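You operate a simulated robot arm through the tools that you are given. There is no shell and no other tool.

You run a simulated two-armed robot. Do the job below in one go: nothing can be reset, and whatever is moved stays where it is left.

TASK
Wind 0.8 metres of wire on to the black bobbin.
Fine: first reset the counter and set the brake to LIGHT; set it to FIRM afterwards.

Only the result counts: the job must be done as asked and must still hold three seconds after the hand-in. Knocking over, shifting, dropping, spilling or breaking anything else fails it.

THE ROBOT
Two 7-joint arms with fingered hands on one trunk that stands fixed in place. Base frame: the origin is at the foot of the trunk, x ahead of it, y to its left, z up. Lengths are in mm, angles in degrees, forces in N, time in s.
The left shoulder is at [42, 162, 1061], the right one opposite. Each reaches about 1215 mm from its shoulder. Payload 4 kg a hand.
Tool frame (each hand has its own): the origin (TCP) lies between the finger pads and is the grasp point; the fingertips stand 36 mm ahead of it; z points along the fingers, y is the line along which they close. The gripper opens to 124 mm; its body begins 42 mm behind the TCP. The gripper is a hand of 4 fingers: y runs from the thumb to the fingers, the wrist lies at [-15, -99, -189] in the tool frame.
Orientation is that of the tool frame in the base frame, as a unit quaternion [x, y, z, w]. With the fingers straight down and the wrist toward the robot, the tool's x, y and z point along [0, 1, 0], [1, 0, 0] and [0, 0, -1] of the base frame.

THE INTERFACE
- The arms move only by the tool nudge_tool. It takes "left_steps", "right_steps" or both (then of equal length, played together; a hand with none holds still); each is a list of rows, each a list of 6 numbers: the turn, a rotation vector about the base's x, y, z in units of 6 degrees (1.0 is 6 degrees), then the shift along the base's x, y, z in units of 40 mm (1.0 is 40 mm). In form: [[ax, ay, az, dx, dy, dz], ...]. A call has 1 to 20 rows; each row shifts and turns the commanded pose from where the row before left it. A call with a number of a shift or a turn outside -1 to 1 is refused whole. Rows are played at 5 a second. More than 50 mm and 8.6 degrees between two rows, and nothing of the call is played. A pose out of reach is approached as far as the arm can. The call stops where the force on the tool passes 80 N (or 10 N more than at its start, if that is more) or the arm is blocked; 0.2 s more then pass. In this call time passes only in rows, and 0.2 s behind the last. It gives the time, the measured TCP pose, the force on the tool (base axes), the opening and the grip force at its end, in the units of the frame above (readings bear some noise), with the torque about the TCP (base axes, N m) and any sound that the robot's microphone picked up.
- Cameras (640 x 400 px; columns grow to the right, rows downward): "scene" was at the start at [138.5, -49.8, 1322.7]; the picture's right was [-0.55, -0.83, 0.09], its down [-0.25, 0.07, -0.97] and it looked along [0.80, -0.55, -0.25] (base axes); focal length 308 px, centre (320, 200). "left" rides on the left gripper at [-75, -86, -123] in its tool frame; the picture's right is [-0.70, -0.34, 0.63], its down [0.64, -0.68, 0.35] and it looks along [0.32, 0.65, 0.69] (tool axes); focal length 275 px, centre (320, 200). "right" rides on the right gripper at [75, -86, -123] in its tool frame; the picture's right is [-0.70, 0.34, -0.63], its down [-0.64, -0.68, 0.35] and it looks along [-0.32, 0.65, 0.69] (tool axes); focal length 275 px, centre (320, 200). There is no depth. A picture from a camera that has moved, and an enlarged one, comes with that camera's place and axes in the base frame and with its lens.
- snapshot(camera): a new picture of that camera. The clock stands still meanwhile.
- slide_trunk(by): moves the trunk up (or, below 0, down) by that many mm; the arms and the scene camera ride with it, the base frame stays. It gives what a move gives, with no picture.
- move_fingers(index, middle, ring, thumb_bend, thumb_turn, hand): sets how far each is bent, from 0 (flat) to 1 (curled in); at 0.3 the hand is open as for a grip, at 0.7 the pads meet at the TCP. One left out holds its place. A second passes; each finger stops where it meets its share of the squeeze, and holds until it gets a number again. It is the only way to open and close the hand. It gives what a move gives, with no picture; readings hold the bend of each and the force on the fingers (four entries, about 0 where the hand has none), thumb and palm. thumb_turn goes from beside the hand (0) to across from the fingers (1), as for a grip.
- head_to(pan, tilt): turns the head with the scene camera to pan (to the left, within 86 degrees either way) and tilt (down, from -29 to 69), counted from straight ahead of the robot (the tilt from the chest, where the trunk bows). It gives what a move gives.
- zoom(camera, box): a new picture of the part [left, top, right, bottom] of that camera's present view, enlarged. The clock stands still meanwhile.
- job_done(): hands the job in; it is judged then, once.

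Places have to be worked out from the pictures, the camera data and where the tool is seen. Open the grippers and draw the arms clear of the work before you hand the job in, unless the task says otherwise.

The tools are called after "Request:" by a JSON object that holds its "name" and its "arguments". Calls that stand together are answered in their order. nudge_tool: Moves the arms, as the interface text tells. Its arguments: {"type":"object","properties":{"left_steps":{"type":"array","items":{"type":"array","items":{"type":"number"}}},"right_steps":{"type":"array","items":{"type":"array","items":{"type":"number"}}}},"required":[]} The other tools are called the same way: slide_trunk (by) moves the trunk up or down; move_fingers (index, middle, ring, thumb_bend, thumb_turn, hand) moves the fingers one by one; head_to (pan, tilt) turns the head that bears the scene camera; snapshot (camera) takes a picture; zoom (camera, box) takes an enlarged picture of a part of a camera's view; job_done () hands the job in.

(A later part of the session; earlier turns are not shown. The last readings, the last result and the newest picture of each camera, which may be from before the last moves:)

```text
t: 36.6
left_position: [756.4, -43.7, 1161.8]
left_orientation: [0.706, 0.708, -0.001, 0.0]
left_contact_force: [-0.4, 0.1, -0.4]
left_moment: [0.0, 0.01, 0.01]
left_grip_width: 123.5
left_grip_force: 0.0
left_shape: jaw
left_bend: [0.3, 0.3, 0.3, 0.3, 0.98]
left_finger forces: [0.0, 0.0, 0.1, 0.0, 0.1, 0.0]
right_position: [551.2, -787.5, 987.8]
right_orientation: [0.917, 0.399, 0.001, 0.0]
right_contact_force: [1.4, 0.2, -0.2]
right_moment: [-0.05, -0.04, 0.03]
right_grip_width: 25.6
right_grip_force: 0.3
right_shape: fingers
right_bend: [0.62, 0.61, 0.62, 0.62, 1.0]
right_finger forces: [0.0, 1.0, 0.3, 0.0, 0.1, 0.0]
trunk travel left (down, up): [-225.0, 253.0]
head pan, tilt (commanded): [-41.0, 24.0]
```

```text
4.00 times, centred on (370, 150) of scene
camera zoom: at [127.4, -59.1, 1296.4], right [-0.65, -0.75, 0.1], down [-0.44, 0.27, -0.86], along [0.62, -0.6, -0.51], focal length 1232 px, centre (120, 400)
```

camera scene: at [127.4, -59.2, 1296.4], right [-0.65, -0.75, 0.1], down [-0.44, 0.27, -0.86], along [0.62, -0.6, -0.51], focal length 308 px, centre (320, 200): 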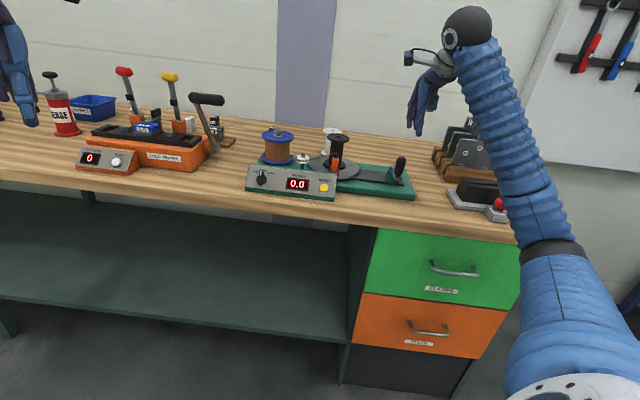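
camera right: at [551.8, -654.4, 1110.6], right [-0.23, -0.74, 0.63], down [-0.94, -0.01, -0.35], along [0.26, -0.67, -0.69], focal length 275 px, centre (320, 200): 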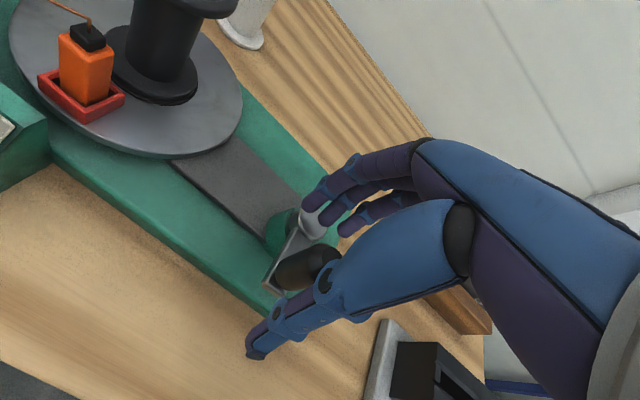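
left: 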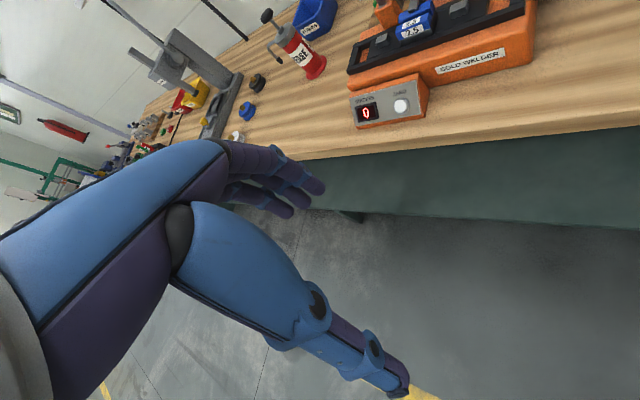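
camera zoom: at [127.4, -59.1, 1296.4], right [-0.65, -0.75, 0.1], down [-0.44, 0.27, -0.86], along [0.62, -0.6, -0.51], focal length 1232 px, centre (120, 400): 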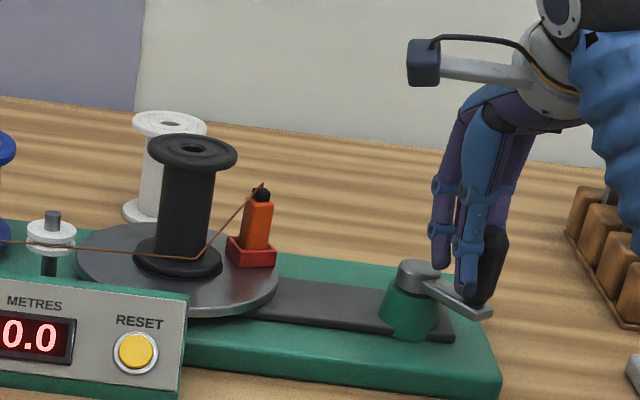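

Closing pushed the handle along its circle: it turns very easily, and the wire has started to lie on the bobbin. Pushing it round with the thumb alone from behind will be more predictable than gripping. I'll open, lift clear and curl the fingers, leaving the thumb as a peg.

Request:
{"name": "move_fingers", "arguments": {"hand": "right", "index": 0.42, "middle": 0.42, "ring": 0.42, "thumb_bend": 0.42}}

Request:
{"name": "nudge_tool", "arguments": {"right_steps": [[0, 0, 0, 0, 0, 0.75], [0, 0, 0, 0, 0, 0.75], [0, 0, 0, 0, 0, 0.75]]}}

Request:
{"name": "move_fingers", "arguments": {"hand": "right", "index": 1.0, "middle": 1.0, "ring": 1.0, "thumb_bend": 0.45}}

Request:
{"name": "snapshot", "arguments": {"camera": "right"}}

Request:
{"name": "zoom", "arguments": {"camera": "scene", "box": [250, 100, 430, 210]}}

```text
t: 37.6
left_position: [757.2, -43.3, 1161.2]
left_orientation: [0.707, 0.707, 0.0, 0.0]
left_contact_force: [0.6, -0.1, -1.0]
left_moment: [0.0, -0.04, 0.01]
left_grip_width: 123.5
left_grip_force: 0.1
left_shape: jaw
left_bend: [0.3, 0.3, 0.3, 0.3, 0.98]
left_finger forces: [0.0, 0.0, 0.0, 0.1, 0.1, 0.0]
right_position: [551.2, -786.5, 986.2]
right_orientation: [0.917, 0.4, 0.0, -0.001]
right_contact_force: [0.0, 0.4, -0.1]
right_moment: [-0.02, 0.03, 0.0]
right_grip_width: 86.7
right_grip_force: 0.0
right_shape: fingers
right_bend: [0.42, 0.42, 0.42, 0.42, 0.99]
right_finger forces: [0.0, 0.0, 0.0, 0.0, 0.1, 0.0]
trunk travel left (down, up): [-225.0, 253.0]
head pan, tilt (commanded): [-41.0, 24.0]
```

```text
t: 38.4
left_position: [756.5, -42.9, 1161.5]
left_orientation: [0.707, 0.707, 0.0, 0.0]
left_contact_force: [-0.3, -0.8, 0.1]
left_moment: [0.01, 0.0, -0.01]
left_grip_width: 123.9
left_grip_force: 0.1
left_shape: jaw
left_bend: [0.3, 0.3, 0.3, 0.3, 0.98]
left_finger forces: [0.0, 0.1, 0.1, 0.0, 0.0, 0.1]
right_position: [551.9, -787.4, 1079.4]
right_orientation: [0.917, 0.399, 0.001, -0.001]
right_contact_force: [-0.1, -0.4, 0.7]
right_moment: [-0.03, -0.02, -0.01]
right_grip_width: 86.8
right_grip_force: 0.0
right_shape: fingers
right_bend: [0.42, 0.42, 0.42, 0.42, 0.99]
right_finger forces: [0.0, 0.1, 0.0, 0.0, 0.1, 0.0]
trunk travel left (down, up): [-225.0, 253.0]
head pan, tilt (commanded): [-41.0, 24.0]
```

```text
t: 39.4
left_position: [757.6, -43.9, 1161.0]
left_orientation: [0.707, 0.707, 0.0, 0.0]
left_contact_force: [0.2, 0.2, 0.7]
left_moment: [0.0, -0.03, 0.0]
left_grip_width: 123.7
left_grip_force: 0.1
left_shape: jaw
left_bend: [0.3, 0.3, 0.3, 0.3, 0.98]
left_finger forces: [0.0, 0.0, 0.1, 0.0, 0.0, 0.0]
right_position: [552.1, -787.7, 1078.0]
right_orientation: [0.917, 0.399, 0.001, 0.0]
right_contact_force: [-0.5, -0.6, 0.2]
right_moment: [0.0, 0.0, -0.01]
right_grip_width: 41.1
right_grip_force: 0.0
right_shape: fingers
right_bend: [0.87, 1.0, 1.0, 0.44, 0.99]
right_finger forces: [0.0, 0.1, 0.1, 0.0, 0.0, 0.0]
trunk travel left (down, up): [-225.0, 253.0]
head pan, tilt (commanded): [-41.0, 24.0]
```

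```text
taken
camera right: at [539.8, -675.9, 1202.0], right [-0.23, -0.74, 0.63], down [-0.94, -0.01, -0.35], along [0.26, -0.67, -0.69], focal length 275 px, centre (320, 200)
```

right: 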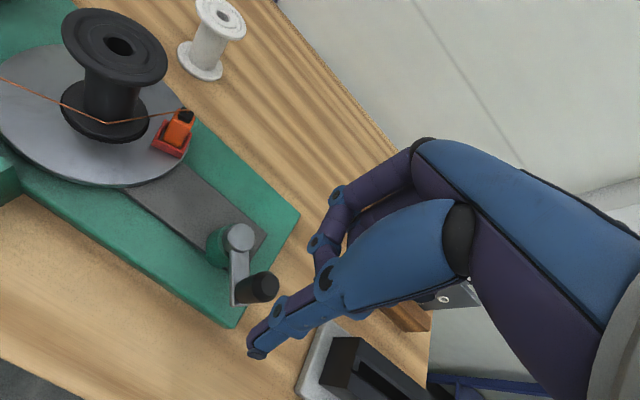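

```text
3.56 times, centred on (340, 155) of scene
camera zoom: at [127.4, -59.1, 1296.3], right [-0.65, -0.75, 0.1], down [-0.44, 0.27, -0.86], along [0.62, -0.6, -0.51], focal length 1095 px, centre (249, 360)
```

zoom: 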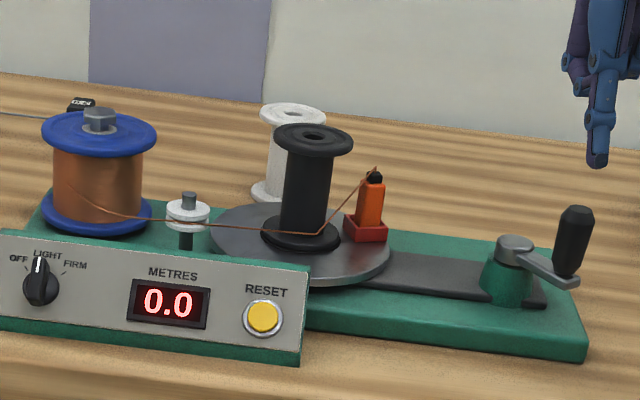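

The index is blocked by the thumb at 0.87. I'll re-curl it with the thumb out of the way, then zoom in on the crank for exact hub and handle positions.

Request:
{"name": "move_fingers", "arguments": {"hand": "right", "index": 1.0, "thumb_bend": 0.25}}

Request:
{"name": "move_fingers", "arguments": {"hand": "right", "thumb_bend": 0.4}}

Request:
{"name": "zoom", "arguments": {"camera": "right", "box": [180, 200, 340, 360]}}

Request:
{"name": "zoom", "arguments": {"camera": "scene", "box": [370, 140, 430, 200]}}

```text
t: 40.4
left_position: [757.9, -44.0, 1162.0]
left_orientation: [0.707, 0.707, 0.0, 0.0]
left_contact_force: [0.5, 0.0, -0.6]
left_moment: [0.02, -0.01, 0.01]
left_grip_width: 123.5
left_grip_force: 0.0
left_shape: jaw
left_bend: [0.3, 0.3, 0.3, 0.3, 0.98]
left_finger forces: [0.1, 0.0, 0.0, 0.0, 0.0, 0.0]
right_position: [551.5, -788.6, 1078.1]
right_orientation: [0.917, 0.399, 0.001, 0.0]
right_contact_force: [1.0, -0.2, -0.7]
right_moment: [-0.02, 0.02, -0.01]
right_grip_width: 79.1
right_grip_force: 0.1
right_shape: fingers
right_bend: [1.0, 1.0, 1.0, 0.25, 0.97]
right_finger forces: [0.1, 0.1, 0.1, 0.1, 0.0, 0.1]
trunk travel left (down, up): [-225.0, 253.0]
head pan, tilt (commanded): [-41.0, 24.0]
```

```text
t: 41.4
left_position: [757.5, -45.1, 1161.8]
left_orientation: [0.707, 0.708, 0.0, 0.001]
left_contact_force: [0.3, 0.1, 0.0]
left_moment: [0.0, 0.01, 0.02]
left_grip_width: 123.7
left_grip_force: 0.0
left_shape: jaw
left_bend: [0.3, 0.3, 0.3, 0.3, 0.98]
left_finger forces: [0.0, 0.1, 0.1, 0.1, 0.1, 0.0]
right_position: [552.4, -787.5, 1078.2]
right_orientation: [0.917, 0.399, 0.0, -0.001]
right_contact_force: [0.1, 0.2, -0.6]
right_moment: [0.0, -0.01, 0.0]
right_grip_width: 74.2
right_grip_force: 0.1
right_shape: fingers
right_bend: [1.0, 1.0, 1.0, 0.4, 0.99]
right_finger forces: [0.0, 0.0, 0.0, 0.0, 0.0, 0.0]
trunk travel left (down, up): [-225.0, 253.0]
head pan, tilt (commanded): [-41.0, 24.0]
```

```text
2.50 times, centred on (260, 280) of right
camera zoom: at [539.8, -675.8, 1202.0], right [-0.23, -0.74, 0.63], down [-0.94, -0.01, -0.35], along [0.26, -0.67, -0.69], focal length 688 px, centre (470, 0)
```

zoom: 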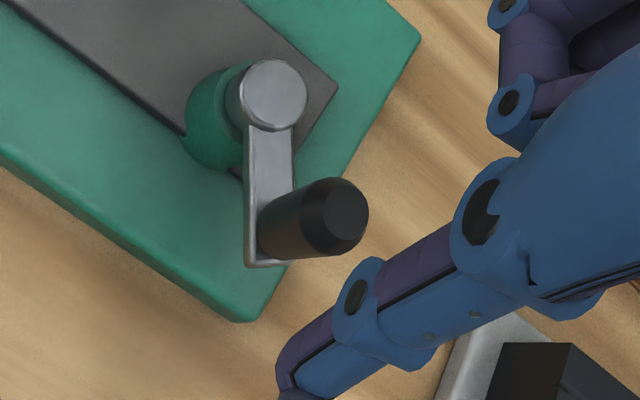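

```text
6.67 times, centred on (400, 170) of scene
camera zoom: at [127.4, -59.1, 1296.4], right [-0.65, -0.75, 0.1], down [-0.44, 0.27, -0.86], along [0.62, -0.6, -0.51], focal length 2053 px, centre (-213, 400)
```

zoom: 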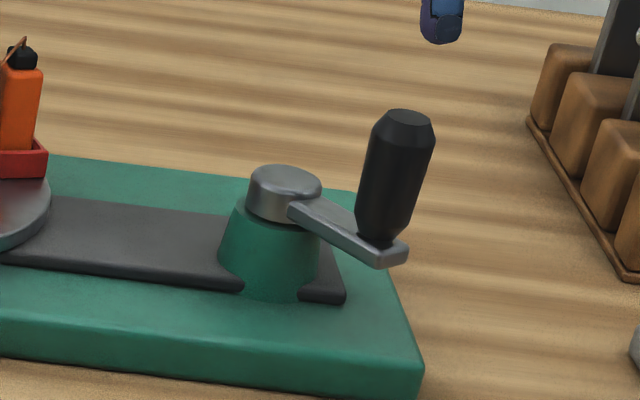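

The geometry is clear now: hub (599,-813), handle (543,-803), z 928–986, radius 57 mm, with the handle at about 170°. I'll move the thumb peg behind it (about 45° back on the circle) and lower it beside the handle.

Request:
{"name": "nudge_tool", "arguments": {"right_steps": [[0, 0, 0, 0.726, -0.1825, 0], [0, 0, 0, 0.726, -0.1825, 0], [0, 0, 0, 0, 0, -0.5], [0, 0, 0, 0, 0, -0.6]]}}

Request:
{"name": "snapshot", "arguments": {"camera": "right"}}

Request:
{"name": "zoom", "arguments": {"camera": "scene", "box": [330, 100, 450, 200]}}

```text
t: 42.4
left_position: [757.6, -45.1, 1160.1]
left_orientation: [0.707, 0.707, 0.0, 0.0]
left_contact_force: [0.0, 0.0, -0.4]
left_moment: [-0.01, -0.03, 0.0]
left_grip_width: 123.6
left_grip_force: 0.2
left_shape: jaw
left_bend: [0.3, 0.3, 0.3, 0.3, 0.98]
left_finger forces: [0.1, 0.0, 0.1, 0.0, 0.0, 0.0]
right_position: [610.5, -801.0, 1033.1]
right_orientation: [0.917, 0.398, 0.001, -0.001]
right_contact_force: [0.1, 0.0, 0.8]
right_moment: [0.0, -0.01, -0.01]
right_grip_width: 74.3
right_grip_force: 0.0
right_shape: fingers
right_bend: [1.0, 1.0, 1.0, 0.4, 0.99]
right_finger forces: [0.1, 0.1, 0.0, 0.0, 0.0, 0.0]
trunk travel left (down, up): [-225.0, 253.0]
head pan, tilt (commanded): [-41.0, 24.0]
```

```text
taken
camera right: at [598.5, -689.4, 1156.6], right [-0.23, -0.74, 0.63], down [-0.94, -0.01, -0.35], along [0.26, -0.67, -0.69], focal length 275 px, centre (320, 200)
```

right: 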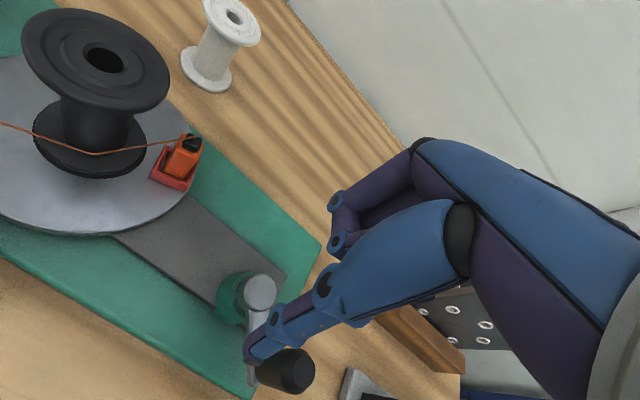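

```text
4.00 times, centred on (390, 150) of scene
camera zoom: at [127.8, -59.2, 1296.2], right [-0.65, -0.75, 0.1], down [-0.44, 0.27, -0.86], along [0.62, -0.6, -0.51], focal length 1232 px, centre (40, 400)
```

zoom: 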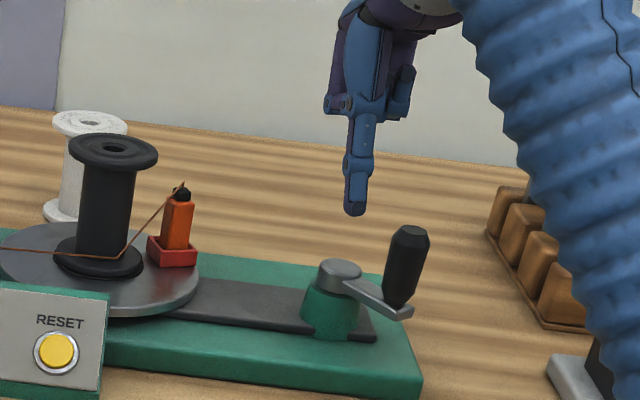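

The peg is where I want it, to the left of the handle and above the base. I'll lower the remaining 46 mm.

Request:
{"name": "nudge_tool", "arguments": {"right_steps": [[0, 0, 0, 0, 0, -0.575], [0, 0, 0, 0, 0, -0.575]]}}

Request:
{"name": "snapshot", "arguments": {"camera": "right"}}

Request:
{"name": "zoom", "arguments": {"camera": "scene", "box": [330, 100, 450, 200]}}

```text
t: 43.0
left_position: [755.9, -44.4, 1161.1]
left_orientation: [0.707, 0.707, 0.0, 0.0]
left_contact_force: [-0.6, 0.0, -0.1]
left_moment: [0.02, 0.0, -0.03]
left_grip_width: 123.6
left_grip_force: 0.1
left_shape: jaw
left_bend: [0.3, 0.3, 0.3, 0.3, 0.98]
left_finger forces: [0.1, 0.0, 0.0, 0.0, 0.0, 0.0]
right_position: [612.0, -802.4, 986.5]
right_orientation: [0.917, 0.399, 0.0, 0.0]
right_contact_force: [0.2, 0.5, -0.5]
right_moment: [-0.03, -0.01, 0.02]
right_grip_width: 74.4
right_grip_force: 0.1
right_shape: fingers
right_bend: [1.0, 1.0, 1.0, 0.4, 0.99]
right_finger forces: [0.0, 0.1, 0.0, 0.1, 0.1, 0.0]
trunk travel left (down, up): [-225.0, 253.0]
head pan, tilt (commanded): [-41.0, 24.0]
```

```text
taken
camera right: at [600.1, -690.0, 1110.7], right [-0.23, -0.74, 0.63], down [-0.94, -0.01, -0.35], along [0.26, -0.67, -0.69], focal length 275 px, centre (320, 200)
```

right: 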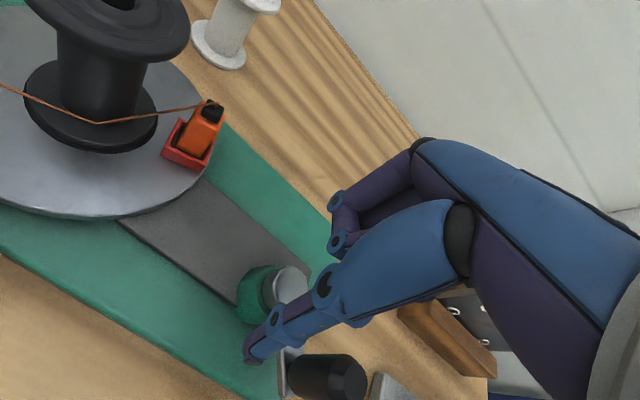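

```text
4.00 times, centred on (390, 150) of scene
camera zoom: at [127.5, -59.1, 1296.3], right [-0.65, -0.75, 0.1], down [-0.44, 0.27, -0.86], along [0.62, -0.6, -0.51], focal length 1232 px, centre (40, 400)
```

zoom: 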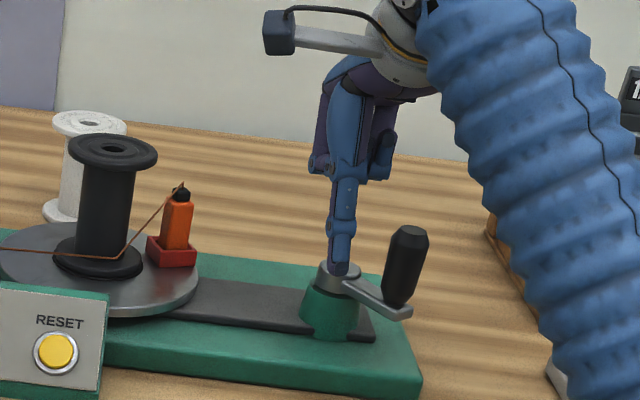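

The peg is level with the handle, on the near-left side of the hub. I'll push counter-clockwise along the circle in 10° steps, slowly at first, and watch the counter.

Request:
{"name": "nudge_tool", "arguments": {"right_steps": [[0, 0, 0, -0.19, -0.16, 0], [0, 0, 0, -0.16, -0.19, 0], [0, 0, 0, -0.125, -0.215, 0], [0, 0, 0, -0.085, -0.2325, 0], [0, 0, 0, -0.0425, -0.245, 0], [0, 0, 0, 0, -0.25, 0]]}}

Request:
{"name": "snapshot", "arguments": {"camera": "right"}}

Request:
{"name": "zoom", "arguments": {"camera": "scene", "box": [260, 110, 430, 210]}}

```text
t: 44.4
left_position: [757.5, -45.0, 1161.1]
left_orientation: [0.707, 0.707, 0.0, 0.0]
left_contact_force: [0.4, -1.6, 0.7]
left_moment: [0.02, 0.01, 0.0]
left_grip_width: 123.7
left_grip_force: 0.1
left_shape: jaw
left_bend: [0.3, 0.3, 0.3, 0.3, 0.98]
left_finger forces: [0.1, 0.1, 0.0, 0.0, 0.1, 0.0]
right_position: [586.1, -854.9, 988.0]
right_orientation: [0.917, 0.399, 0.001, -0.001]
right_contact_force: [0.6, -0.1, 0.3]
right_moment: [-0.04, -0.02, -0.01]
right_grip_width: 74.2
right_grip_force: 0.1
right_shape: fingers
right_bend: [1.0, 1.0, 1.0, 0.4, 0.99]
right_finger forces: [0.0, 0.0, 0.0, 0.1, 0.1, 0.0]
trunk travel left (down, up): [-225.0, 253.0]
head pan, tilt (commanded): [-41.0, 24.0]
```

```text
taken
camera right: at [573.9, -742.1, 1111.1], right [-0.23, -0.74, 0.63], down [-0.94, -0.01, -0.35], along [0.26, -0.67, -0.69], focal length 275 px, centre (320, 200)
```

right: 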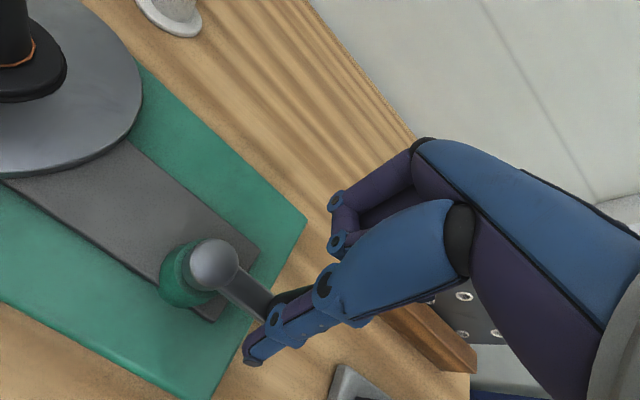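

```text
3.76 times, centred on (345, 160) of scene
camera zoom: at [127.2, -59.3, 1296.3], right [-0.65, -0.75, 0.1], down [-0.44, 0.27, -0.86], along [0.62, -0.6, -0.51], focal length 1160 px, centre (226, 351)
```

zoom: 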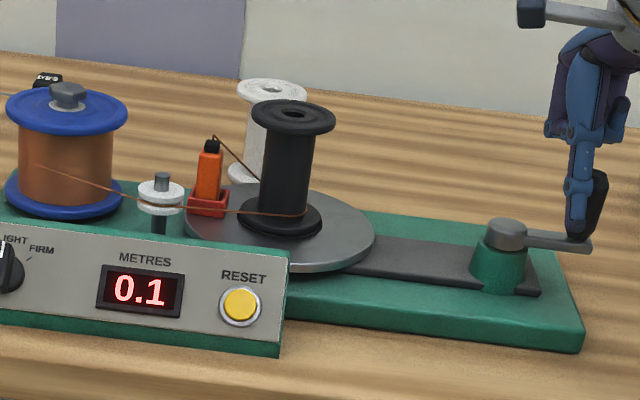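

The counter now shows 0.1 and the wire is winding neatly. The crank has turned about 72° since the reset. I'll push on another 60° and read again to calibrate.

Request:
{"name": "nudge_tool", "arguments": {"right_steps": [[0, 0, 0, 0.0425, -0.245, 0], [0, 0, 0, 0.085, -0.2325, 0], [0, 0, 0, 0.125, -0.215, 0], [0, 0, 0, 0.16, -0.19, 0], [0, 0, 0, 0.19, -0.16, 0], [0, 0, 0, 0.215, -0.125, 0]]}}

Request:
{"name": "snapshot", "arguments": {"camera": "right"}}

Request:
{"name": "zoom", "arguments": {"camera": "scene", "box": [260, 110, 430, 210]}}

```text
t: 45.8
left_position: [757.1, -42.5, 1160.1]
left_orientation: [0.707, 0.707, 0.0, 0.0]
left_contact_force: [0.4, 0.4, 0.2]
left_moment: [0.04, 0.03, 0.0]
left_grip_width: 123.7
left_grip_force: 0.0
left_shape: jaw
left_bend: [0.3, 0.3, 0.3, 0.3, 0.98]
left_finger forces: [0.0, 0.0, 0.1, 0.1, 0.0, 0.0]
right_position: [618.7, -899.6, 986.6]
right_orientation: [0.917, 0.399, 0.001, 0.0]
right_contact_force: [-0.6, -1.2, 0.1]
right_moment: [0.01, 0.03, -0.03]
right_grip_width: 74.3
right_grip_force: 0.1
right_shape: fingers
right_bend: [1.0, 1.0, 1.0, 0.4, 0.99]
right_finger forces: [0.0, 0.0, 0.0, 0.0, 0.0, 0.0]
trunk travel left (down, up): [-225.0, 253.0]
head pan, tilt (commanded): [-41.0, 24.0]
```

```text
taken
camera right: at [607.3, -788.2, 1110.7], right [-0.23, -0.74, 0.63], down [-0.94, -0.01, -0.35], along [0.26, -0.67, -0.69], focal length 275 px, centre (320, 200)
```

right: 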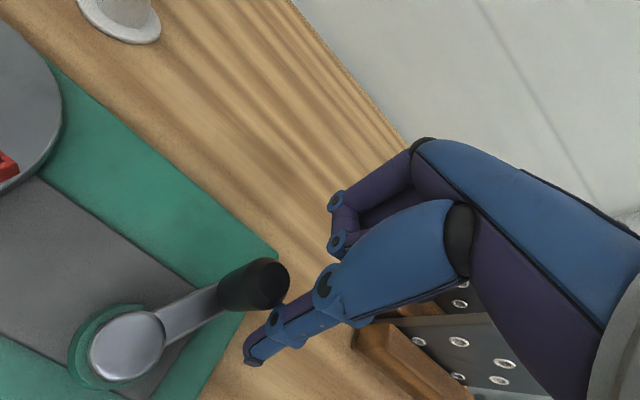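

```text
3.76 times, centred on (345, 160) of scene
camera zoom: at [127.6, -59.1, 1296.3], right [-0.65, -0.75, 0.1], down [-0.44, 0.27, -0.86], along [0.62, -0.6, -0.51], focal length 1160 px, centre (226, 351)
```

zoom: 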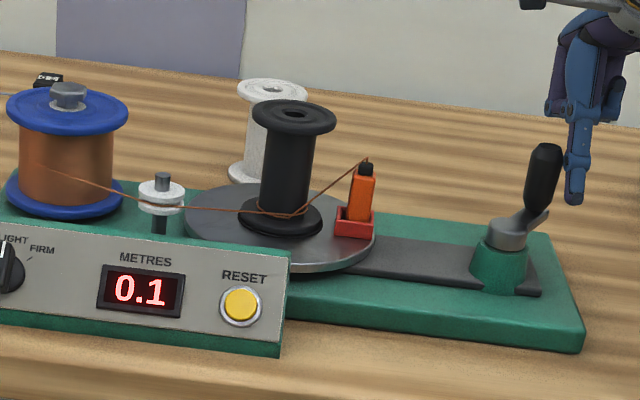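

The counter is still at 0.1, with the crank about 147° past its start, so one turn winds roughly 0.35 m. I'll carry on with another 60°.

Request:
{"name": "nudge_tool", "arguments": {"right_steps": [[0, 0, 0, 0.2325, -0.085, 0], [0, 0, 0, 0.245, -0.0425, 0], [0, 0, 0, 0.25, 0, 0], [0, 0, 0, 0.245, 0.0425, 0], [0, 0, 0, 0.2325, 0.085, 0], [0, 0, 0, 0.215, 0.125, 0]]}}

Request:
{"name": "snapshot", "arguments": {"camera": "right"}}

Request:
{"name": "zoom", "arguments": {"camera": "scene", "box": [260, 110, 430, 210]}}

```text
t: 47.2
left_position: [757.3, -44.3, 1160.1]
left_orientation: [0.707, 0.707, 0.0, 0.0]
left_contact_force: [0.0, 0.0, -0.2]
left_moment: [0.01, 0.01, 0.03]
left_grip_width: 123.6
left_grip_force: 0.0
left_shape: jaw
left_bend: [0.3, 0.3, 0.3, 0.3, 0.98]
left_finger forces: [0.0, 0.0, 0.1, 0.1, 0.0, 0.0]
right_position: [675.1, -895.4, 987.5]
right_orientation: [0.917, 0.399, 0.0, -0.001]
right_contact_force: [-0.4, 0.3, -0.2]
right_moment: [-0.02, -0.01, -0.01]
right_grip_width: 74.3
right_grip_force: 0.1
right_shape: fingers
right_bend: [1.0, 1.0, 1.0, 0.4, 0.99]
right_finger forces: [0.0, 0.0, 0.0, 0.1, 0.0, 0.0]
trunk travel left (down, up): [-225.0, 253.0]
head pan, tilt (commanded): [-41.0, 24.0]
```

```text
taken
camera right: at [663.9, -782.5, 1110.8], right [-0.23, -0.74, 0.63], down [-0.94, -0.01, -0.35], along [0.26, -0.67, -0.69], focal length 275 px, centre (320, 200)
```

right: 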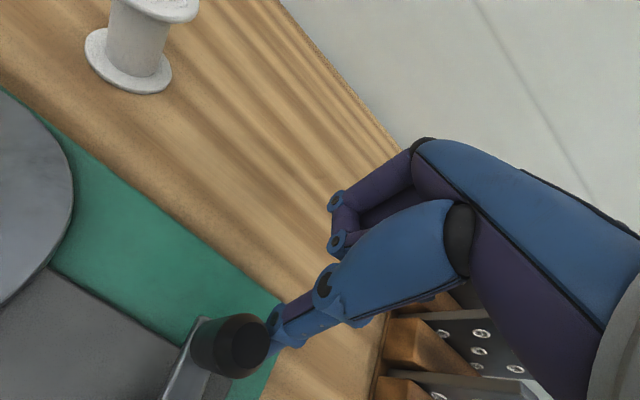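

```text
3.76 times, centred on (345, 160) of scene
camera zoom: at [127.6, -59.0, 1296.3], right [-0.65, -0.75, 0.1], down [-0.44, 0.27, -0.86], along [0.62, -0.6, -0.51], focal length 1160 px, centre (226, 351)
```

zoom: 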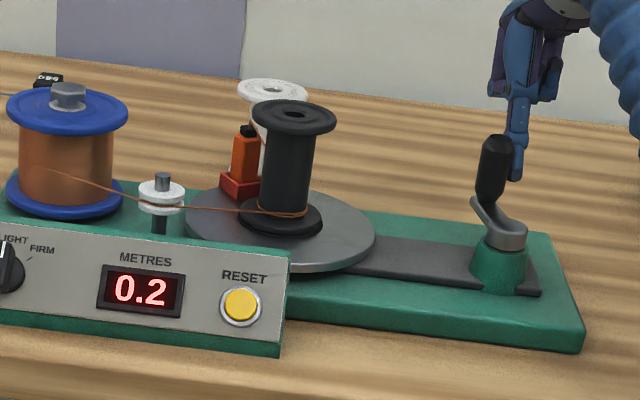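

The counter reads 0.2 at about 192° of crank, which fits about 0.001 m per degree. I'll continue around the far side for 80°.

Request:
{"name": "nudge_tool", "arguments": {"right_steps": [[0, 0, 0, 0.19, 0.16, 0], [0, 0, 0, 0.16, 0.19, 0], [0, 0, 0, 0.125, 0.215, 0], [0, 0, 0, 0.085, 0.2325, 0], [0, 0, 0, 0.0425, 0.245, 0], [0, 0, 0, 0, 0.25, 0], [0, 0, 0, -0.0425, 0.245, 0], [0, 0, 0, -0.085, 0.2325, 0]]}}

Request:
{"name": "snapshot", "arguments": {"camera": "right"}}

Request:
{"name": "zoom", "arguments": {"camera": "scene", "box": [260, 110, 430, 210]}}

```text
t: 49.0
left_position: [757.8, -43.8, 1160.8]
left_orientation: [0.707, 0.707, 0.0, 0.0]
left_contact_force: [0.5, -0.5, -0.1]
left_moment: [0.04, -0.03, 0.02]
left_grip_width: 123.5
left_grip_force: 0.1
left_shape: jaw
left_bend: [0.3, 0.3, 0.3, 0.3, 0.98]
left_finger forces: [0.1, 0.1, 0.0, 0.0, 0.1, 0.0]
right_position: [694.2, -824.2, 987.4]
right_orientation: [0.917, 0.399, 0.0, 0.0]
right_contact_force: [0.0, -0.1, -0.4]
right_moment: [0.01, 0.03, -0.02]
right_grip_width: 74.1
right_grip_force: 0.1
right_shape: fingers
right_bend: [1.0, 1.0, 1.0, 0.4, 0.99]
right_finger forces: [0.0, 0.1, 0.0, 0.0, 0.1, 0.1]
trunk travel left (down, up): [-225.0, 253.0]
head pan, tilt (commanded): [-41.0, 24.0]
```

```text
taken
camera right: at [682.2, -712.2, 1111.1], right [-0.23, -0.74, 0.63], down [-0.94, -0.01, -0.35], along [0.26, -0.67, -0.69], focal length 275 px, centre (320, 200)
```

right: 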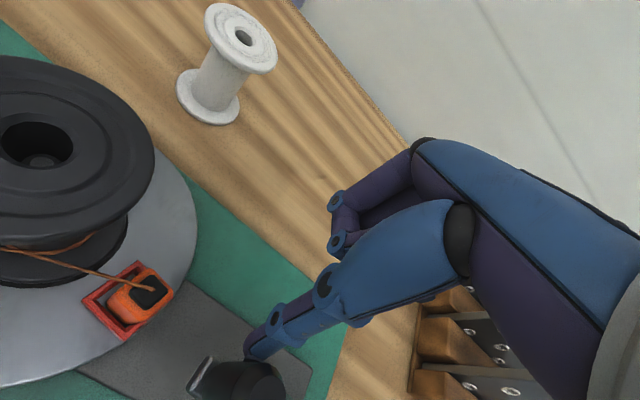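

```text
3.76 times, centred on (345, 160) of scene
camera zoom: at [127.4, -59.0, 1296.4], right [-0.65, -0.75, 0.1], down [-0.44, 0.27, -0.86], along [0.62, -0.6, -0.51], focal length 1160 px, centre (226, 351)
```

zoom: 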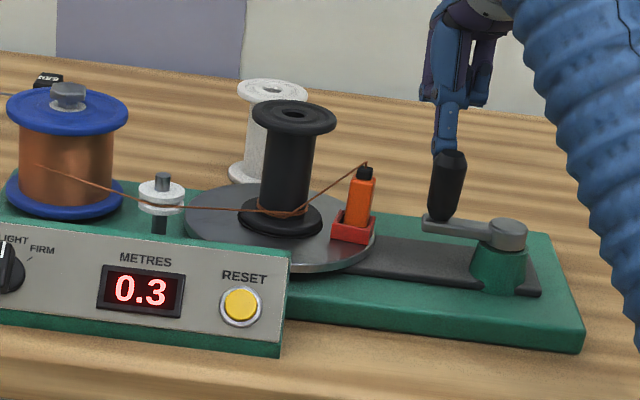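

The counter is at 0.3 with the crank about 266° from the start, still consistent. I'll continue for another 80° around the left side.

Request:
{"name": "nudge_tool", "arguments": {"right_steps": [[0, 0, 0, -0.125, 0.215, 0], [0, 0, 0, -0.16, 0.19, 0], [0, 0, 0, -0.19, 0.16, 0], [0, 0, 0, -0.215, 0.125, 0], [0, 0, 0, -0.2325, 0.085, 0], [0, 0, 0, -0.245, 0.0425, 0], [0, 0, 0, -0.25, 0, 0], [0, 0, 0, -0.245, -0.0425, 0]]}}

Request:
{"name": "snapshot", "arguments": {"camera": "right"}}

Request:
{"name": "zoom", "arguments": {"camera": "scene", "box": [260, 110, 430, 210]}}

```text
t: 50.8
left_position: [756.8, -43.7, 1161.1]
left_orientation: [0.707, 0.707, 0.0, 0.0]
left_contact_force: [0.1, -0.6, -0.3]
left_moment: [0.01, 0.0, 0.01]
left_grip_width: 123.9
left_grip_force: 0.0
left_shape: jaw
left_bend: [0.3, 0.3, 0.3, 0.3, 0.98]
left_finger forces: [0.0, 0.1, 0.1, 0.0, 0.1, 0.0]
right_position: [627.4, -792.2, 989.6]
right_orientation: [0.917, 0.4, 0.001, 0.0]
right_contact_force: [0.3, -0.7, -0.7]
right_moment: [0.0, 0.0, -0.02]
right_grip_width: 74.5
right_grip_force: 0.2
right_shape: fingers
right_bend: [1.0, 1.0, 1.0, 0.4, 0.99]
right_finger forces: [0.0, 0.1, 0.1, 0.0, 0.1, 0.1]
trunk travel left (down, up): [-225.0, 253.0]
head pan, tilt (commanded): [-41.0, 24.0]
```

```text
taken
camera right: at [615.8, -680.5, 1111.9], right [-0.23, -0.74, 0.63], down [-0.94, -0.01, -0.35], along [0.26, -0.67, -0.69], focal length 275 px, centre (320, 200)
```

right: 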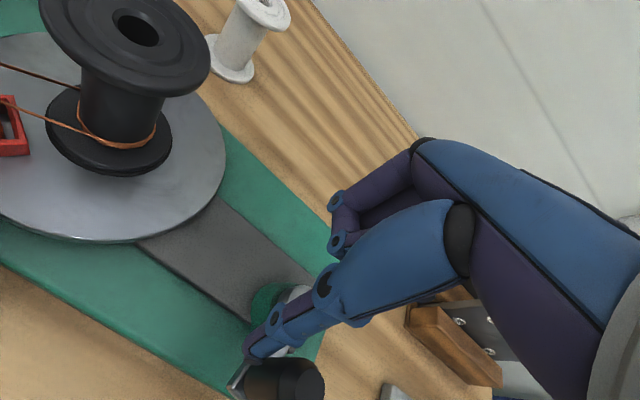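

```text
3.76 times, centred on (345, 160) of scene
camera zoom: at [127.2, -59.1, 1296.4], right [-0.65, -0.75, 0.1], down [-0.44, 0.27, -0.86], along [0.62, -0.6, -0.51], focal length 1160 px, centre (226, 351)
```

zoom: 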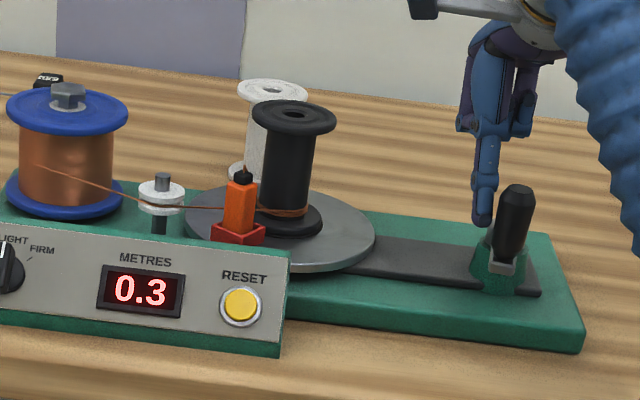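

The counter reads 0.3 at about 343°, as expected. I'll continue 140° along the circle.

Request:
{"name": "nudge_tool", "arguments": {"right_steps": [[0, 0, 0, -0.2325, -0.085, 0], [0, 0, 0, -0.215, -0.125, 0], [0, 0, 0, -0.19, -0.16, 0], [0, 0, 0, -0.16, -0.19, 0], [0, 0, 0, -0.125, -0.215, 0], [0, 0, 0, -0.085, -0.2325, 0], [0, 0, 0, -0.0425, -0.245, 0], [0, 0, 0, 0, -0.25, 0], [0, 0, 0, 0.0425, -0.245, 0], [0, 0, 0, 0.085, -0.2325, 0], [0, 0, 0, 0.125, -0.215, 0], [0, 0, 0, 0.16, -0.19, 0], [0, 0, 0, 0.19, -0.16, 0], [0, 0, 0, 0.215, -0.125, 0]]}}

Request:
{"name": "snapshot", "arguments": {"camera": "right"}}

Request:
{"name": "zoom", "arguments": {"camera": "scene", "box": [260, 110, 430, 210]}}

```text
t: 53.8
left_position: [758.4, -44.0, 1160.0]
left_orientation: [0.707, 0.707, 0.0, 0.0]
left_contact_force: [0.2, -0.1, 0.6]
left_moment: [0.0, -0.02, 0.0]
left_grip_width: 123.5
left_grip_force: 0.1
left_shape: jaw
left_bend: [0.3, 0.3, 0.3, 0.3, 0.98]
left_finger forces: [0.1, 0.0, 0.0, 0.1, 0.1, 0.0]
right_position: [618.3, -900.6, 986.3]
right_orientation: [0.917, 0.399, 0.0, -0.001]
right_contact_force: [-0.4, -0.1, -0.2]
right_moment: [0.01, 0.0, -0.01]
right_grip_width: 74.4
right_grip_force: 0.0
right_shape: fingers
right_bend: [1.0, 1.0, 1.0, 0.4, 0.99]
right_finger forces: [0.0, 0.0, 0.0, 0.0, 0.0, 0.0]
trunk travel left (down, up): [-225.0, 253.0]
head pan, tilt (commanded): [-41.0, 24.0]
```

```text
taken
camera right: at [606.6, -788.1, 1110.7], right [-0.23, -0.74, 0.63], down [-0.94, -0.01, -0.35], along [0.26, -0.67, -0.69], focal length 275 px, centre (320, 200)
```

right: 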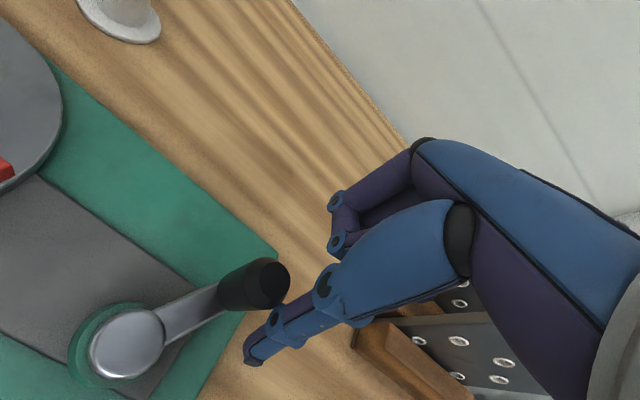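

```text
3.76 times, centred on (345, 160) of scene
camera zoom: at [127.7, -59.1, 1296.3], right [-0.65, -0.75, 0.1], down [-0.44, 0.27, -0.86], along [0.62, -0.6, -0.51], focal length 1160 px, centre (226, 351)
```

zoom: 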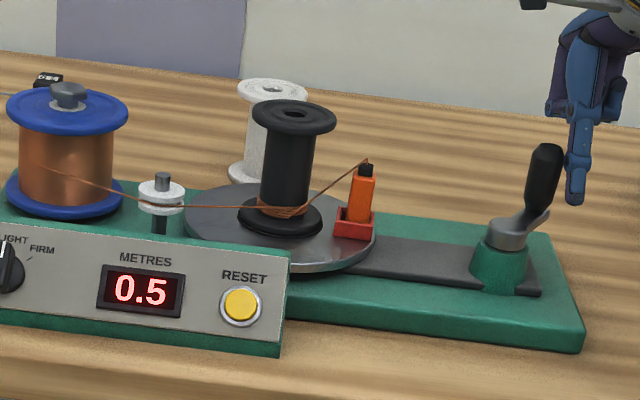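

The counter reads 0.5 at about 507°, so it displays rounded values at roughly 0.98 mm per degree. I'll go on another 140° and check.

Request:
{"name": "nudge_tool", "arguments": {"right_steps": [[0, 0, 0, 0.2325, -0.085, 0], [0, 0, 0, 0.245, -0.0425, 0], [0, 0, 0, 0.25, 0, 0], [0, 0, 0, 0.245, 0.0425, 0], [0, 0, 0, 0.2325, 0.085, 0], [0, 0, 0, 0.215, 0.125, 0], [0, 0, 0, 0.19, 0.16, 0], [0, 0, 0, 0.16, 0.19, 0], [0, 0, 0, 0.125, 0.215, 0], [0, 0, 0, 0.085, 0.2325, 0], [0, 0, 0, 0.0425, 0.245, 0], [0, 0, 0, 0, 0.25, 0], [0, 0, 0, -0.0425, 0.245, 0], [0, 0, 0, -0.085, 0.2325, 0]]}}

Request:
{"name": "snapshot", "arguments": {"camera": "right"}}

Request:
{"name": "zoom", "arguments": {"camera": "scene", "box": [260, 110, 430, 210]}}

```text
t: 56.8
left_position: [757.4, -43.8, 1161.1]
left_orientation: [0.707, 0.707, 0.001, 0.0]
left_contact_force: [-0.1, -0.4, 0.3]
left_moment: [0.0, 0.01, 0.0]
left_grip_width: 123.8
left_grip_force: 0.1
left_shape: jaw
left_bend: [0.3, 0.3, 0.3, 0.3, 0.98]
left_finger forces: [0.1, 0.0, 0.1, 0.0, 0.0, 0.0]
right_position: [695.2, -823.2, 987.5]
right_orientation: [0.917, 0.398, 0.001, 0.0]
right_contact_force: [0.5, -0.3, -0.9]
right_moment: [-0.02, 0.03, 0.01]
right_grip_width: 74.3
right_grip_force: 0.1
right_shape: fingers
right_bend: [1.0, 1.0, 1.0, 0.4, 0.99]
right_finger forces: [0.1, 0.0, 0.0, 0.1, 0.1, 0.0]
trunk travel left (down, up): [-225.0, 253.0]
head pan, tilt (commanded): [-41.0, 24.0]
```

```text
taken
camera right: at [683.0, -711.3, 1110.7], right [-0.23, -0.74, 0.63], down [-0.94, -0.01, -0.35], along [0.26, -0.67, -0.69], focal length 275 px, centre (320, 200)
```

right: 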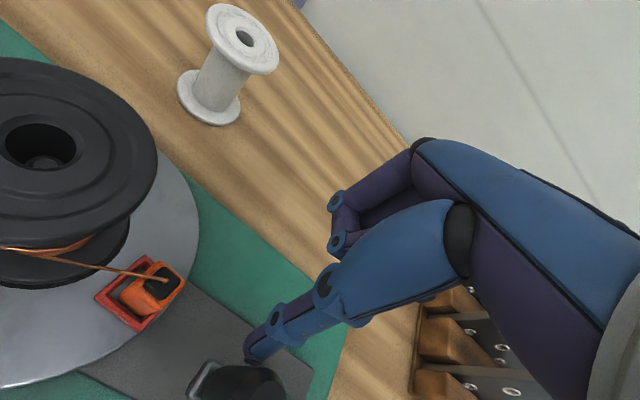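

```text
3.76 times, centred on (345, 160) of scene
camera zoom: at [127.5, -59.0, 1296.3], right [-0.65, -0.75, 0.1], down [-0.44, 0.27, -0.86], along [0.62, -0.6, -0.51], focal length 1160 px, centre (226, 351)
```

zoom: 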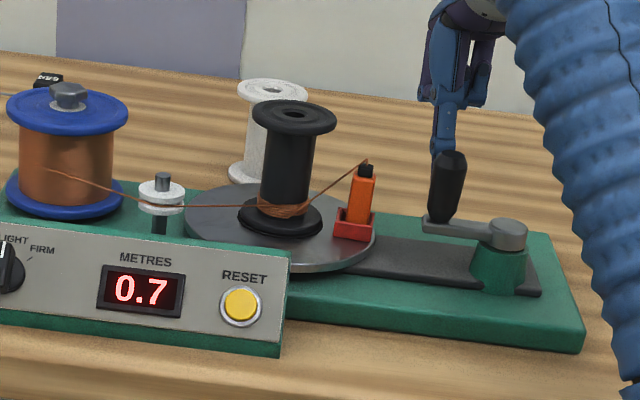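

The counter already shows 0.7 at about 627°. From here I'll go in smaller steps and read the display each time, to catch the change to 0.8.

Request:
{"name": "nudge_tool", "arguments": {"right_steps": [[0, 0, 0, -0.125, 0.215, 0], [0, 0, 0, -0.16, 0.19, 0], [0, 0, 0, -0.19, 0.16, 0]]}}

Request:
{"name": "zoom", "arguments": {"camera": "scene", "box": [260, 110, 430, 210]}}

```text
t: 57.6
left_position: [757.4, -44.8, 1160.3]
left_orientation: [0.707, 0.707, 0.0, 0.001]
left_contact_force: [0.3, -0.7, -0.3]
left_moment: [0.02, 0.06, 0.0]
left_grip_width: 123.6
left_grip_force: 0.0
left_shape: jaw
left_bend: [0.3, 0.3, 0.3, 0.3, 0.98]
left_finger forces: [0.0, 0.0, 0.1, 0.0, 0.0, 0.0]
right_position: [675.8, -800.9, 987.5]
right_orientation: [0.917, 0.399, 0.001, -0.001]
right_contact_force: [-0.5, 0.4, 0.0]
right_moment: [0.0, 0.01, -0.02]
right_grip_width: 74.5
right_grip_force: 0.0
right_shape: fingers
right_bend: [1.0, 1.0, 1.0, 0.4, 0.99]
right_finger forces: [0.1, 0.0, 0.0, 0.0, 0.0, 0.0]
trunk travel left (down, up): [-225.0, 253.0]
head pan, tilt (commanded): [-41.0, 24.0]
```

```text
3.76 times, centred on (345, 160) of scene
camera zoom: at [127.3, -59.0, 1296.4], right [-0.65, -0.75, 0.1], down [-0.44, 0.27, -0.86], along [0.62, -0.6, -0.51], focal length 1160 px, centre (226, 351)
```

zoom: 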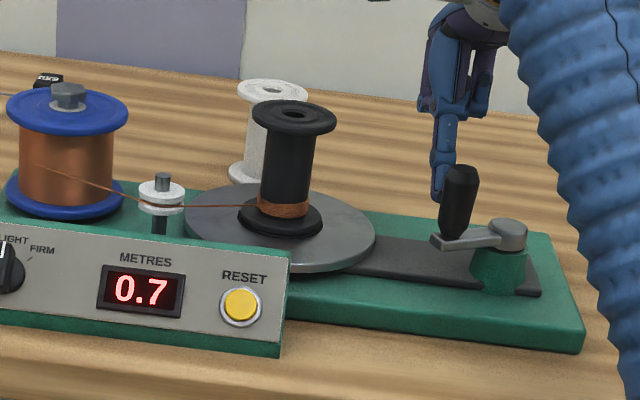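

Still 0.7. Another 20°.

Request:
{"name": "nudge_tool", "arguments": {"right_steps": [[0, 0, 0, -0.215, 0.125, 0], [0, 0, 0, -0.2325, 0.085, 0]]}}

Request:
{"name": "zoom", "arguments": {"camera": "scene", "box": [260, 110, 430, 210]}}

Request:
{"name": "snapshot", "arguments": {"camera": "right"}}

```text
t: 58.2
left_position: [757.1, -44.5, 1160.7]
left_orientation: [0.707, 0.707, 0.0, 0.0]
left_contact_force: [-0.3, -0.4, -0.1]
left_moment: [0.02, 0.0, -0.01]
left_grip_width: 123.8
left_grip_force: 0.1
left_shape: jaw
left_bend: [0.3, 0.3, 0.3, 0.3, 0.98]
left_finger forces: [0.0, 0.0, 0.0, 0.1, 0.0, 0.0]
right_position: [656.5, -794.4, 988.7]
right_orientation: [0.917, 0.4, 0.001, 0.0]
right_contact_force: [0.1, -0.3, -0.8]
right_moment: [-0.01, -0.01, -0.02]
right_grip_width: 74.5
right_grip_force: 0.1
right_shape: fingers
right_bend: [1.0, 1.0, 1.0, 0.4, 0.99]
right_finger forces: [0.0, 0.0, 0.0, 0.0, 0.0, 0.0]
trunk travel left (down, up): [-225.0, 253.0]
head pan, tilt (commanded): [-41.0, 24.0]
```

```text
3.76 times, centred on (345, 160) of scene
camera zoom: at [127.3, -59.1, 1296.4], right [-0.65, -0.75, 0.1], down [-0.44, 0.27, -0.86], along [0.62, -0.6, -0.51], focal length 1160 px, centre (226, 351)
```

zoom: 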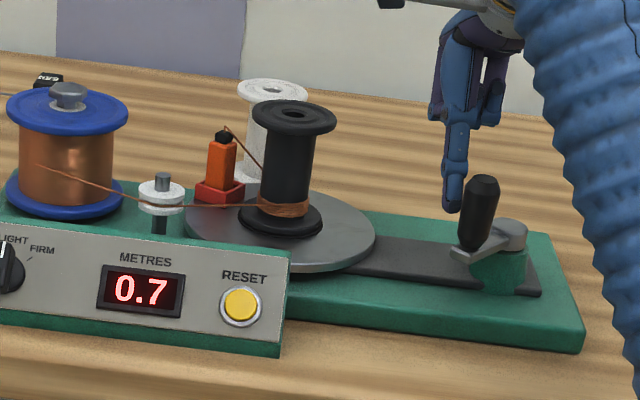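

```text
taken
camera right: at [645.6, -681.3, 1111.2], right [-0.23, -0.74, 0.63], down [-0.94, -0.01, -0.35], along [0.26, -0.67, -0.69], focal length 275 px, centre (320, 200)
```

right: 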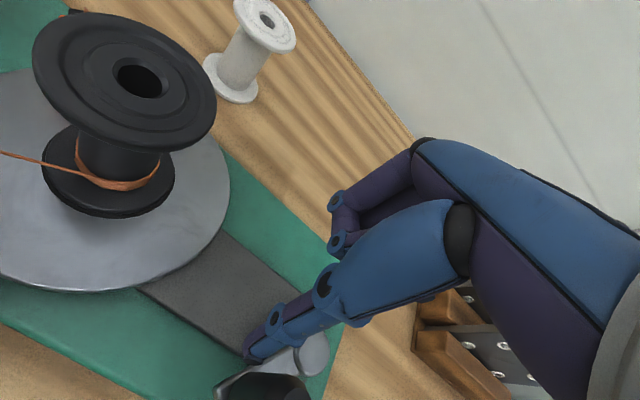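

Still 0.7, with the crank at about 665°. Another 20°.

Request:
{"name": "nudge_tool", "arguments": {"right_steps": [[0, 0, 0, -0.245, 0.0425, 0], [0, 0, 0, -0.25, 0, 0]]}}

Request:
{"name": "zoom", "arguments": {"camera": "scene", "box": [260, 110, 430, 210]}}

```text
t: 58.8
left_position: [756.1, -44.0, 1160.9]
left_orientation: [0.707, 0.707, 0.0, 0.0]
left_contact_force: [-0.4, -0.5, -0.3]
left_moment: [0.01, -0.03, 0.0]
left_grip_width: 123.7
left_grip_force: 0.0
left_shape: jaw
left_bend: [0.3, 0.3, 0.3, 0.3, 0.98]
left_finger forces: [0.0, 0.0, 0.1, 0.0, 0.0, 0.0]
right_position: [637.9, -791.5, 988.1]
right_orientation: [0.917, 0.399, 0.0, 0.0]
right_contact_force: [0.7, 1.1, -0.9]
right_moment: [0.01, -0.02, 0.01]
right_grip_width: 74.3
right_grip_force: 0.1
right_shape: fingers
right_bend: [1.0, 1.0, 1.0, 0.4, 0.99]
right_finger forces: [0.1, 0.1, 0.1, 0.0, 0.1, 0.0]
trunk travel left (down, up): [-225.0, 253.0]
head pan, tilt (commanded): [-41.0, 24.0]
```

```text
3.76 times, centred on (345, 160) of scene
camera zoom: at [127.3, -59.1, 1296.4], right [-0.65, -0.75, 0.1], down [-0.44, 0.27, -0.86], along [0.62, -0.6, -0.51], focal length 1160 px, centre (226, 351)
```

zoom: 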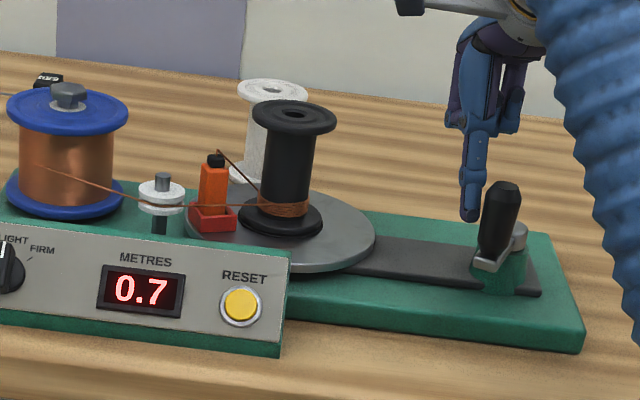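

Still 0.7, with the crank at about 677°. Another 20°.

Request:
{"name": "nudge_tool", "arguments": {"right_steps": [[0, 0, 0, -0.245, -0.0425, 0], [0, 0, 0, -0.2325, -0.085, 0]]}}

Request:
{"name": "zoom", "arguments": {"camera": "scene", "box": [260, 110, 430, 210]}}

```text
t: 59.4
left_position: [757.0, -45.0, 1160.6]
left_orientation: [0.707, 0.707, 0.0, 0.0]
left_contact_force: [-0.1, 0.4, 0.2]
left_moment: [0.0, -0.03, -0.03]
left_grip_width: 123.6
left_grip_force: 0.0
left_shape: jaw
left_bend: [0.3, 0.3, 0.3, 0.3, 0.98]
left_finger forces: [0.0, 0.0, 0.0, 0.0, 0.1, 0.1]
right_position: [618.1, -796.8, 987.2]
right_orientation: [0.917, 0.4, 0.001, -0.001]
right_contact_force: [-0.2, 0.0, 0.2]
right_moment: [-0.02, 0.0, 0.01]
right_grip_width: 74.3
right_grip_force: 0.0
right_shape: fingers
right_bend: [1.0, 1.0, 1.0, 0.4, 0.99]
right_finger forces: [0.0, 0.1, 0.0, 0.0, 0.0, 0.0]
trunk travel left (down, up): [-225.0, 253.0]
head pan, tilt (commanded): [-41.0, 24.0]
```

```text
3.76 times, centred on (345, 160) of scene
camera zoom: at [127.2, -59.3, 1296.4], right [-0.65, -0.75, 0.1], down [-0.44, 0.27, -0.86], along [0.62, -0.6, -0.51], focal length 1160 px, centre (226, 351)
```

zoom: 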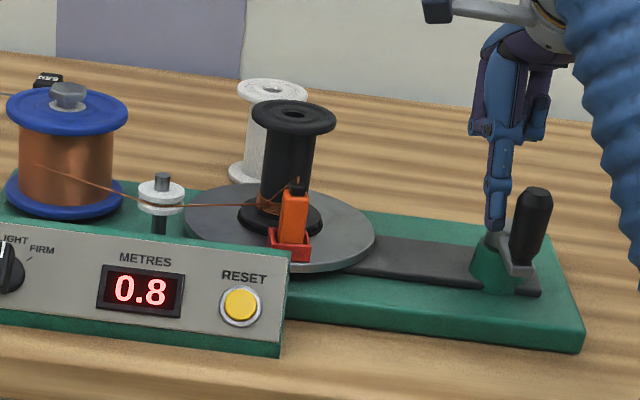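

The counter has just gone to 0.8, so it is a little above 0.75. To land mid-range at about 0.80 I need about 35° more. I'll push 30° of peg travel slowly.

Request:
{"name": "nudge_tool", "arguments": {"right_steps": [[0, 0, 0, -0.11, -0.058, 0], [0, 0, 0, -0.105, -0.067, 0], [0, 0, 0, -0.098, -0.076, 0], [0, 0, 0, -0.092, -0.084, 0]]}}

Request:
{"name": "zoom", "arguments": {"camera": "scene", "box": [260, 110, 430, 210]}}

Request:
{"name": "snapshot", "arguments": {"camera": "right"}}

```text
t: 60.4
left_position: [756.9, -44.2, 1160.2]
left_orientation: [0.707, 0.707, 0.0, -0.001]
left_contact_force: [0.5, -0.6, 0.4]
left_moment: [-0.03, -0.01, -0.02]
left_grip_width: 123.7
left_grip_force: 0.0
left_shape: jaw
left_bend: [0.3, 0.3, 0.3, 0.3, 0.98]
left_finger forces: [0.0, 0.0, 0.1, 0.1, 0.0, 0.0]
right_position: [602.3, -808.5, 988.6]
right_orientation: [0.917, 0.399, 0.001, 0.0]
right_contact_force: [-0.4, 0.1, -0.3]
right_moment: [-0.02, -0.01, 0.03]
right_grip_width: 74.3
right_grip_force: 0.0
right_shape: fingers
right_bend: [1.0, 1.0, 1.0, 0.4, 0.99]
right_finger forces: [0.1, 0.1, 0.1, 0.0, 0.0, 0.1]
trunk travel left (down, up): [-225.0, 253.0]
head pan, tilt (commanded): [-41.0, 24.0]
```

```text
3.76 times, centred on (345, 160) of scene
camera zoom: at [127.4, -59.1, 1296.4], right [-0.65, -0.75, 0.1], down [-0.44, 0.27, -0.86], along [0.62, -0.6, -0.51], focal length 1160 px, centre (226, 351)
```

zoom: 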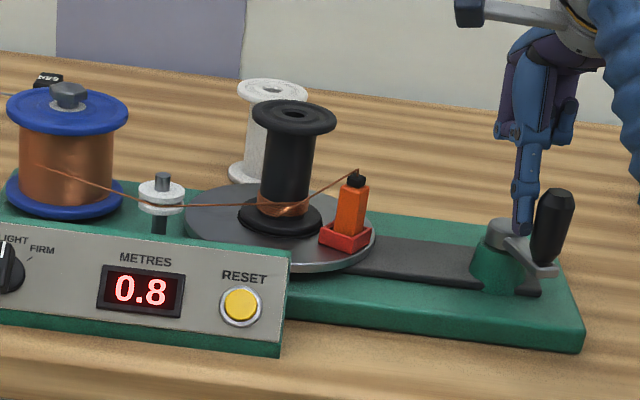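

```text
taken
camera right: at [589.8, -696.0, 1112.2], right [-0.23, -0.74, 0.63], down [-0.94, -0.01, -0.35], along [0.26, -0.67, -0.69], focal length 275 px, centre (320, 200)
```

right: 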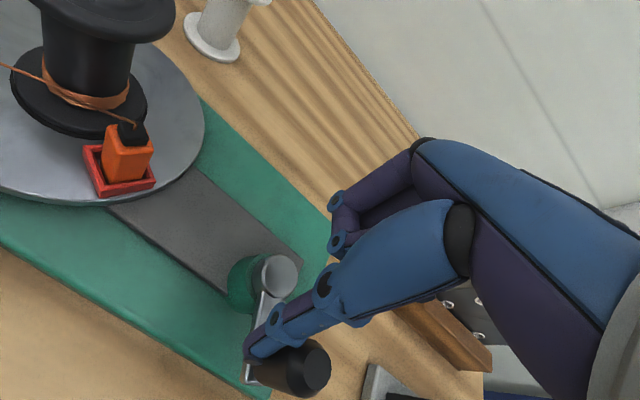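

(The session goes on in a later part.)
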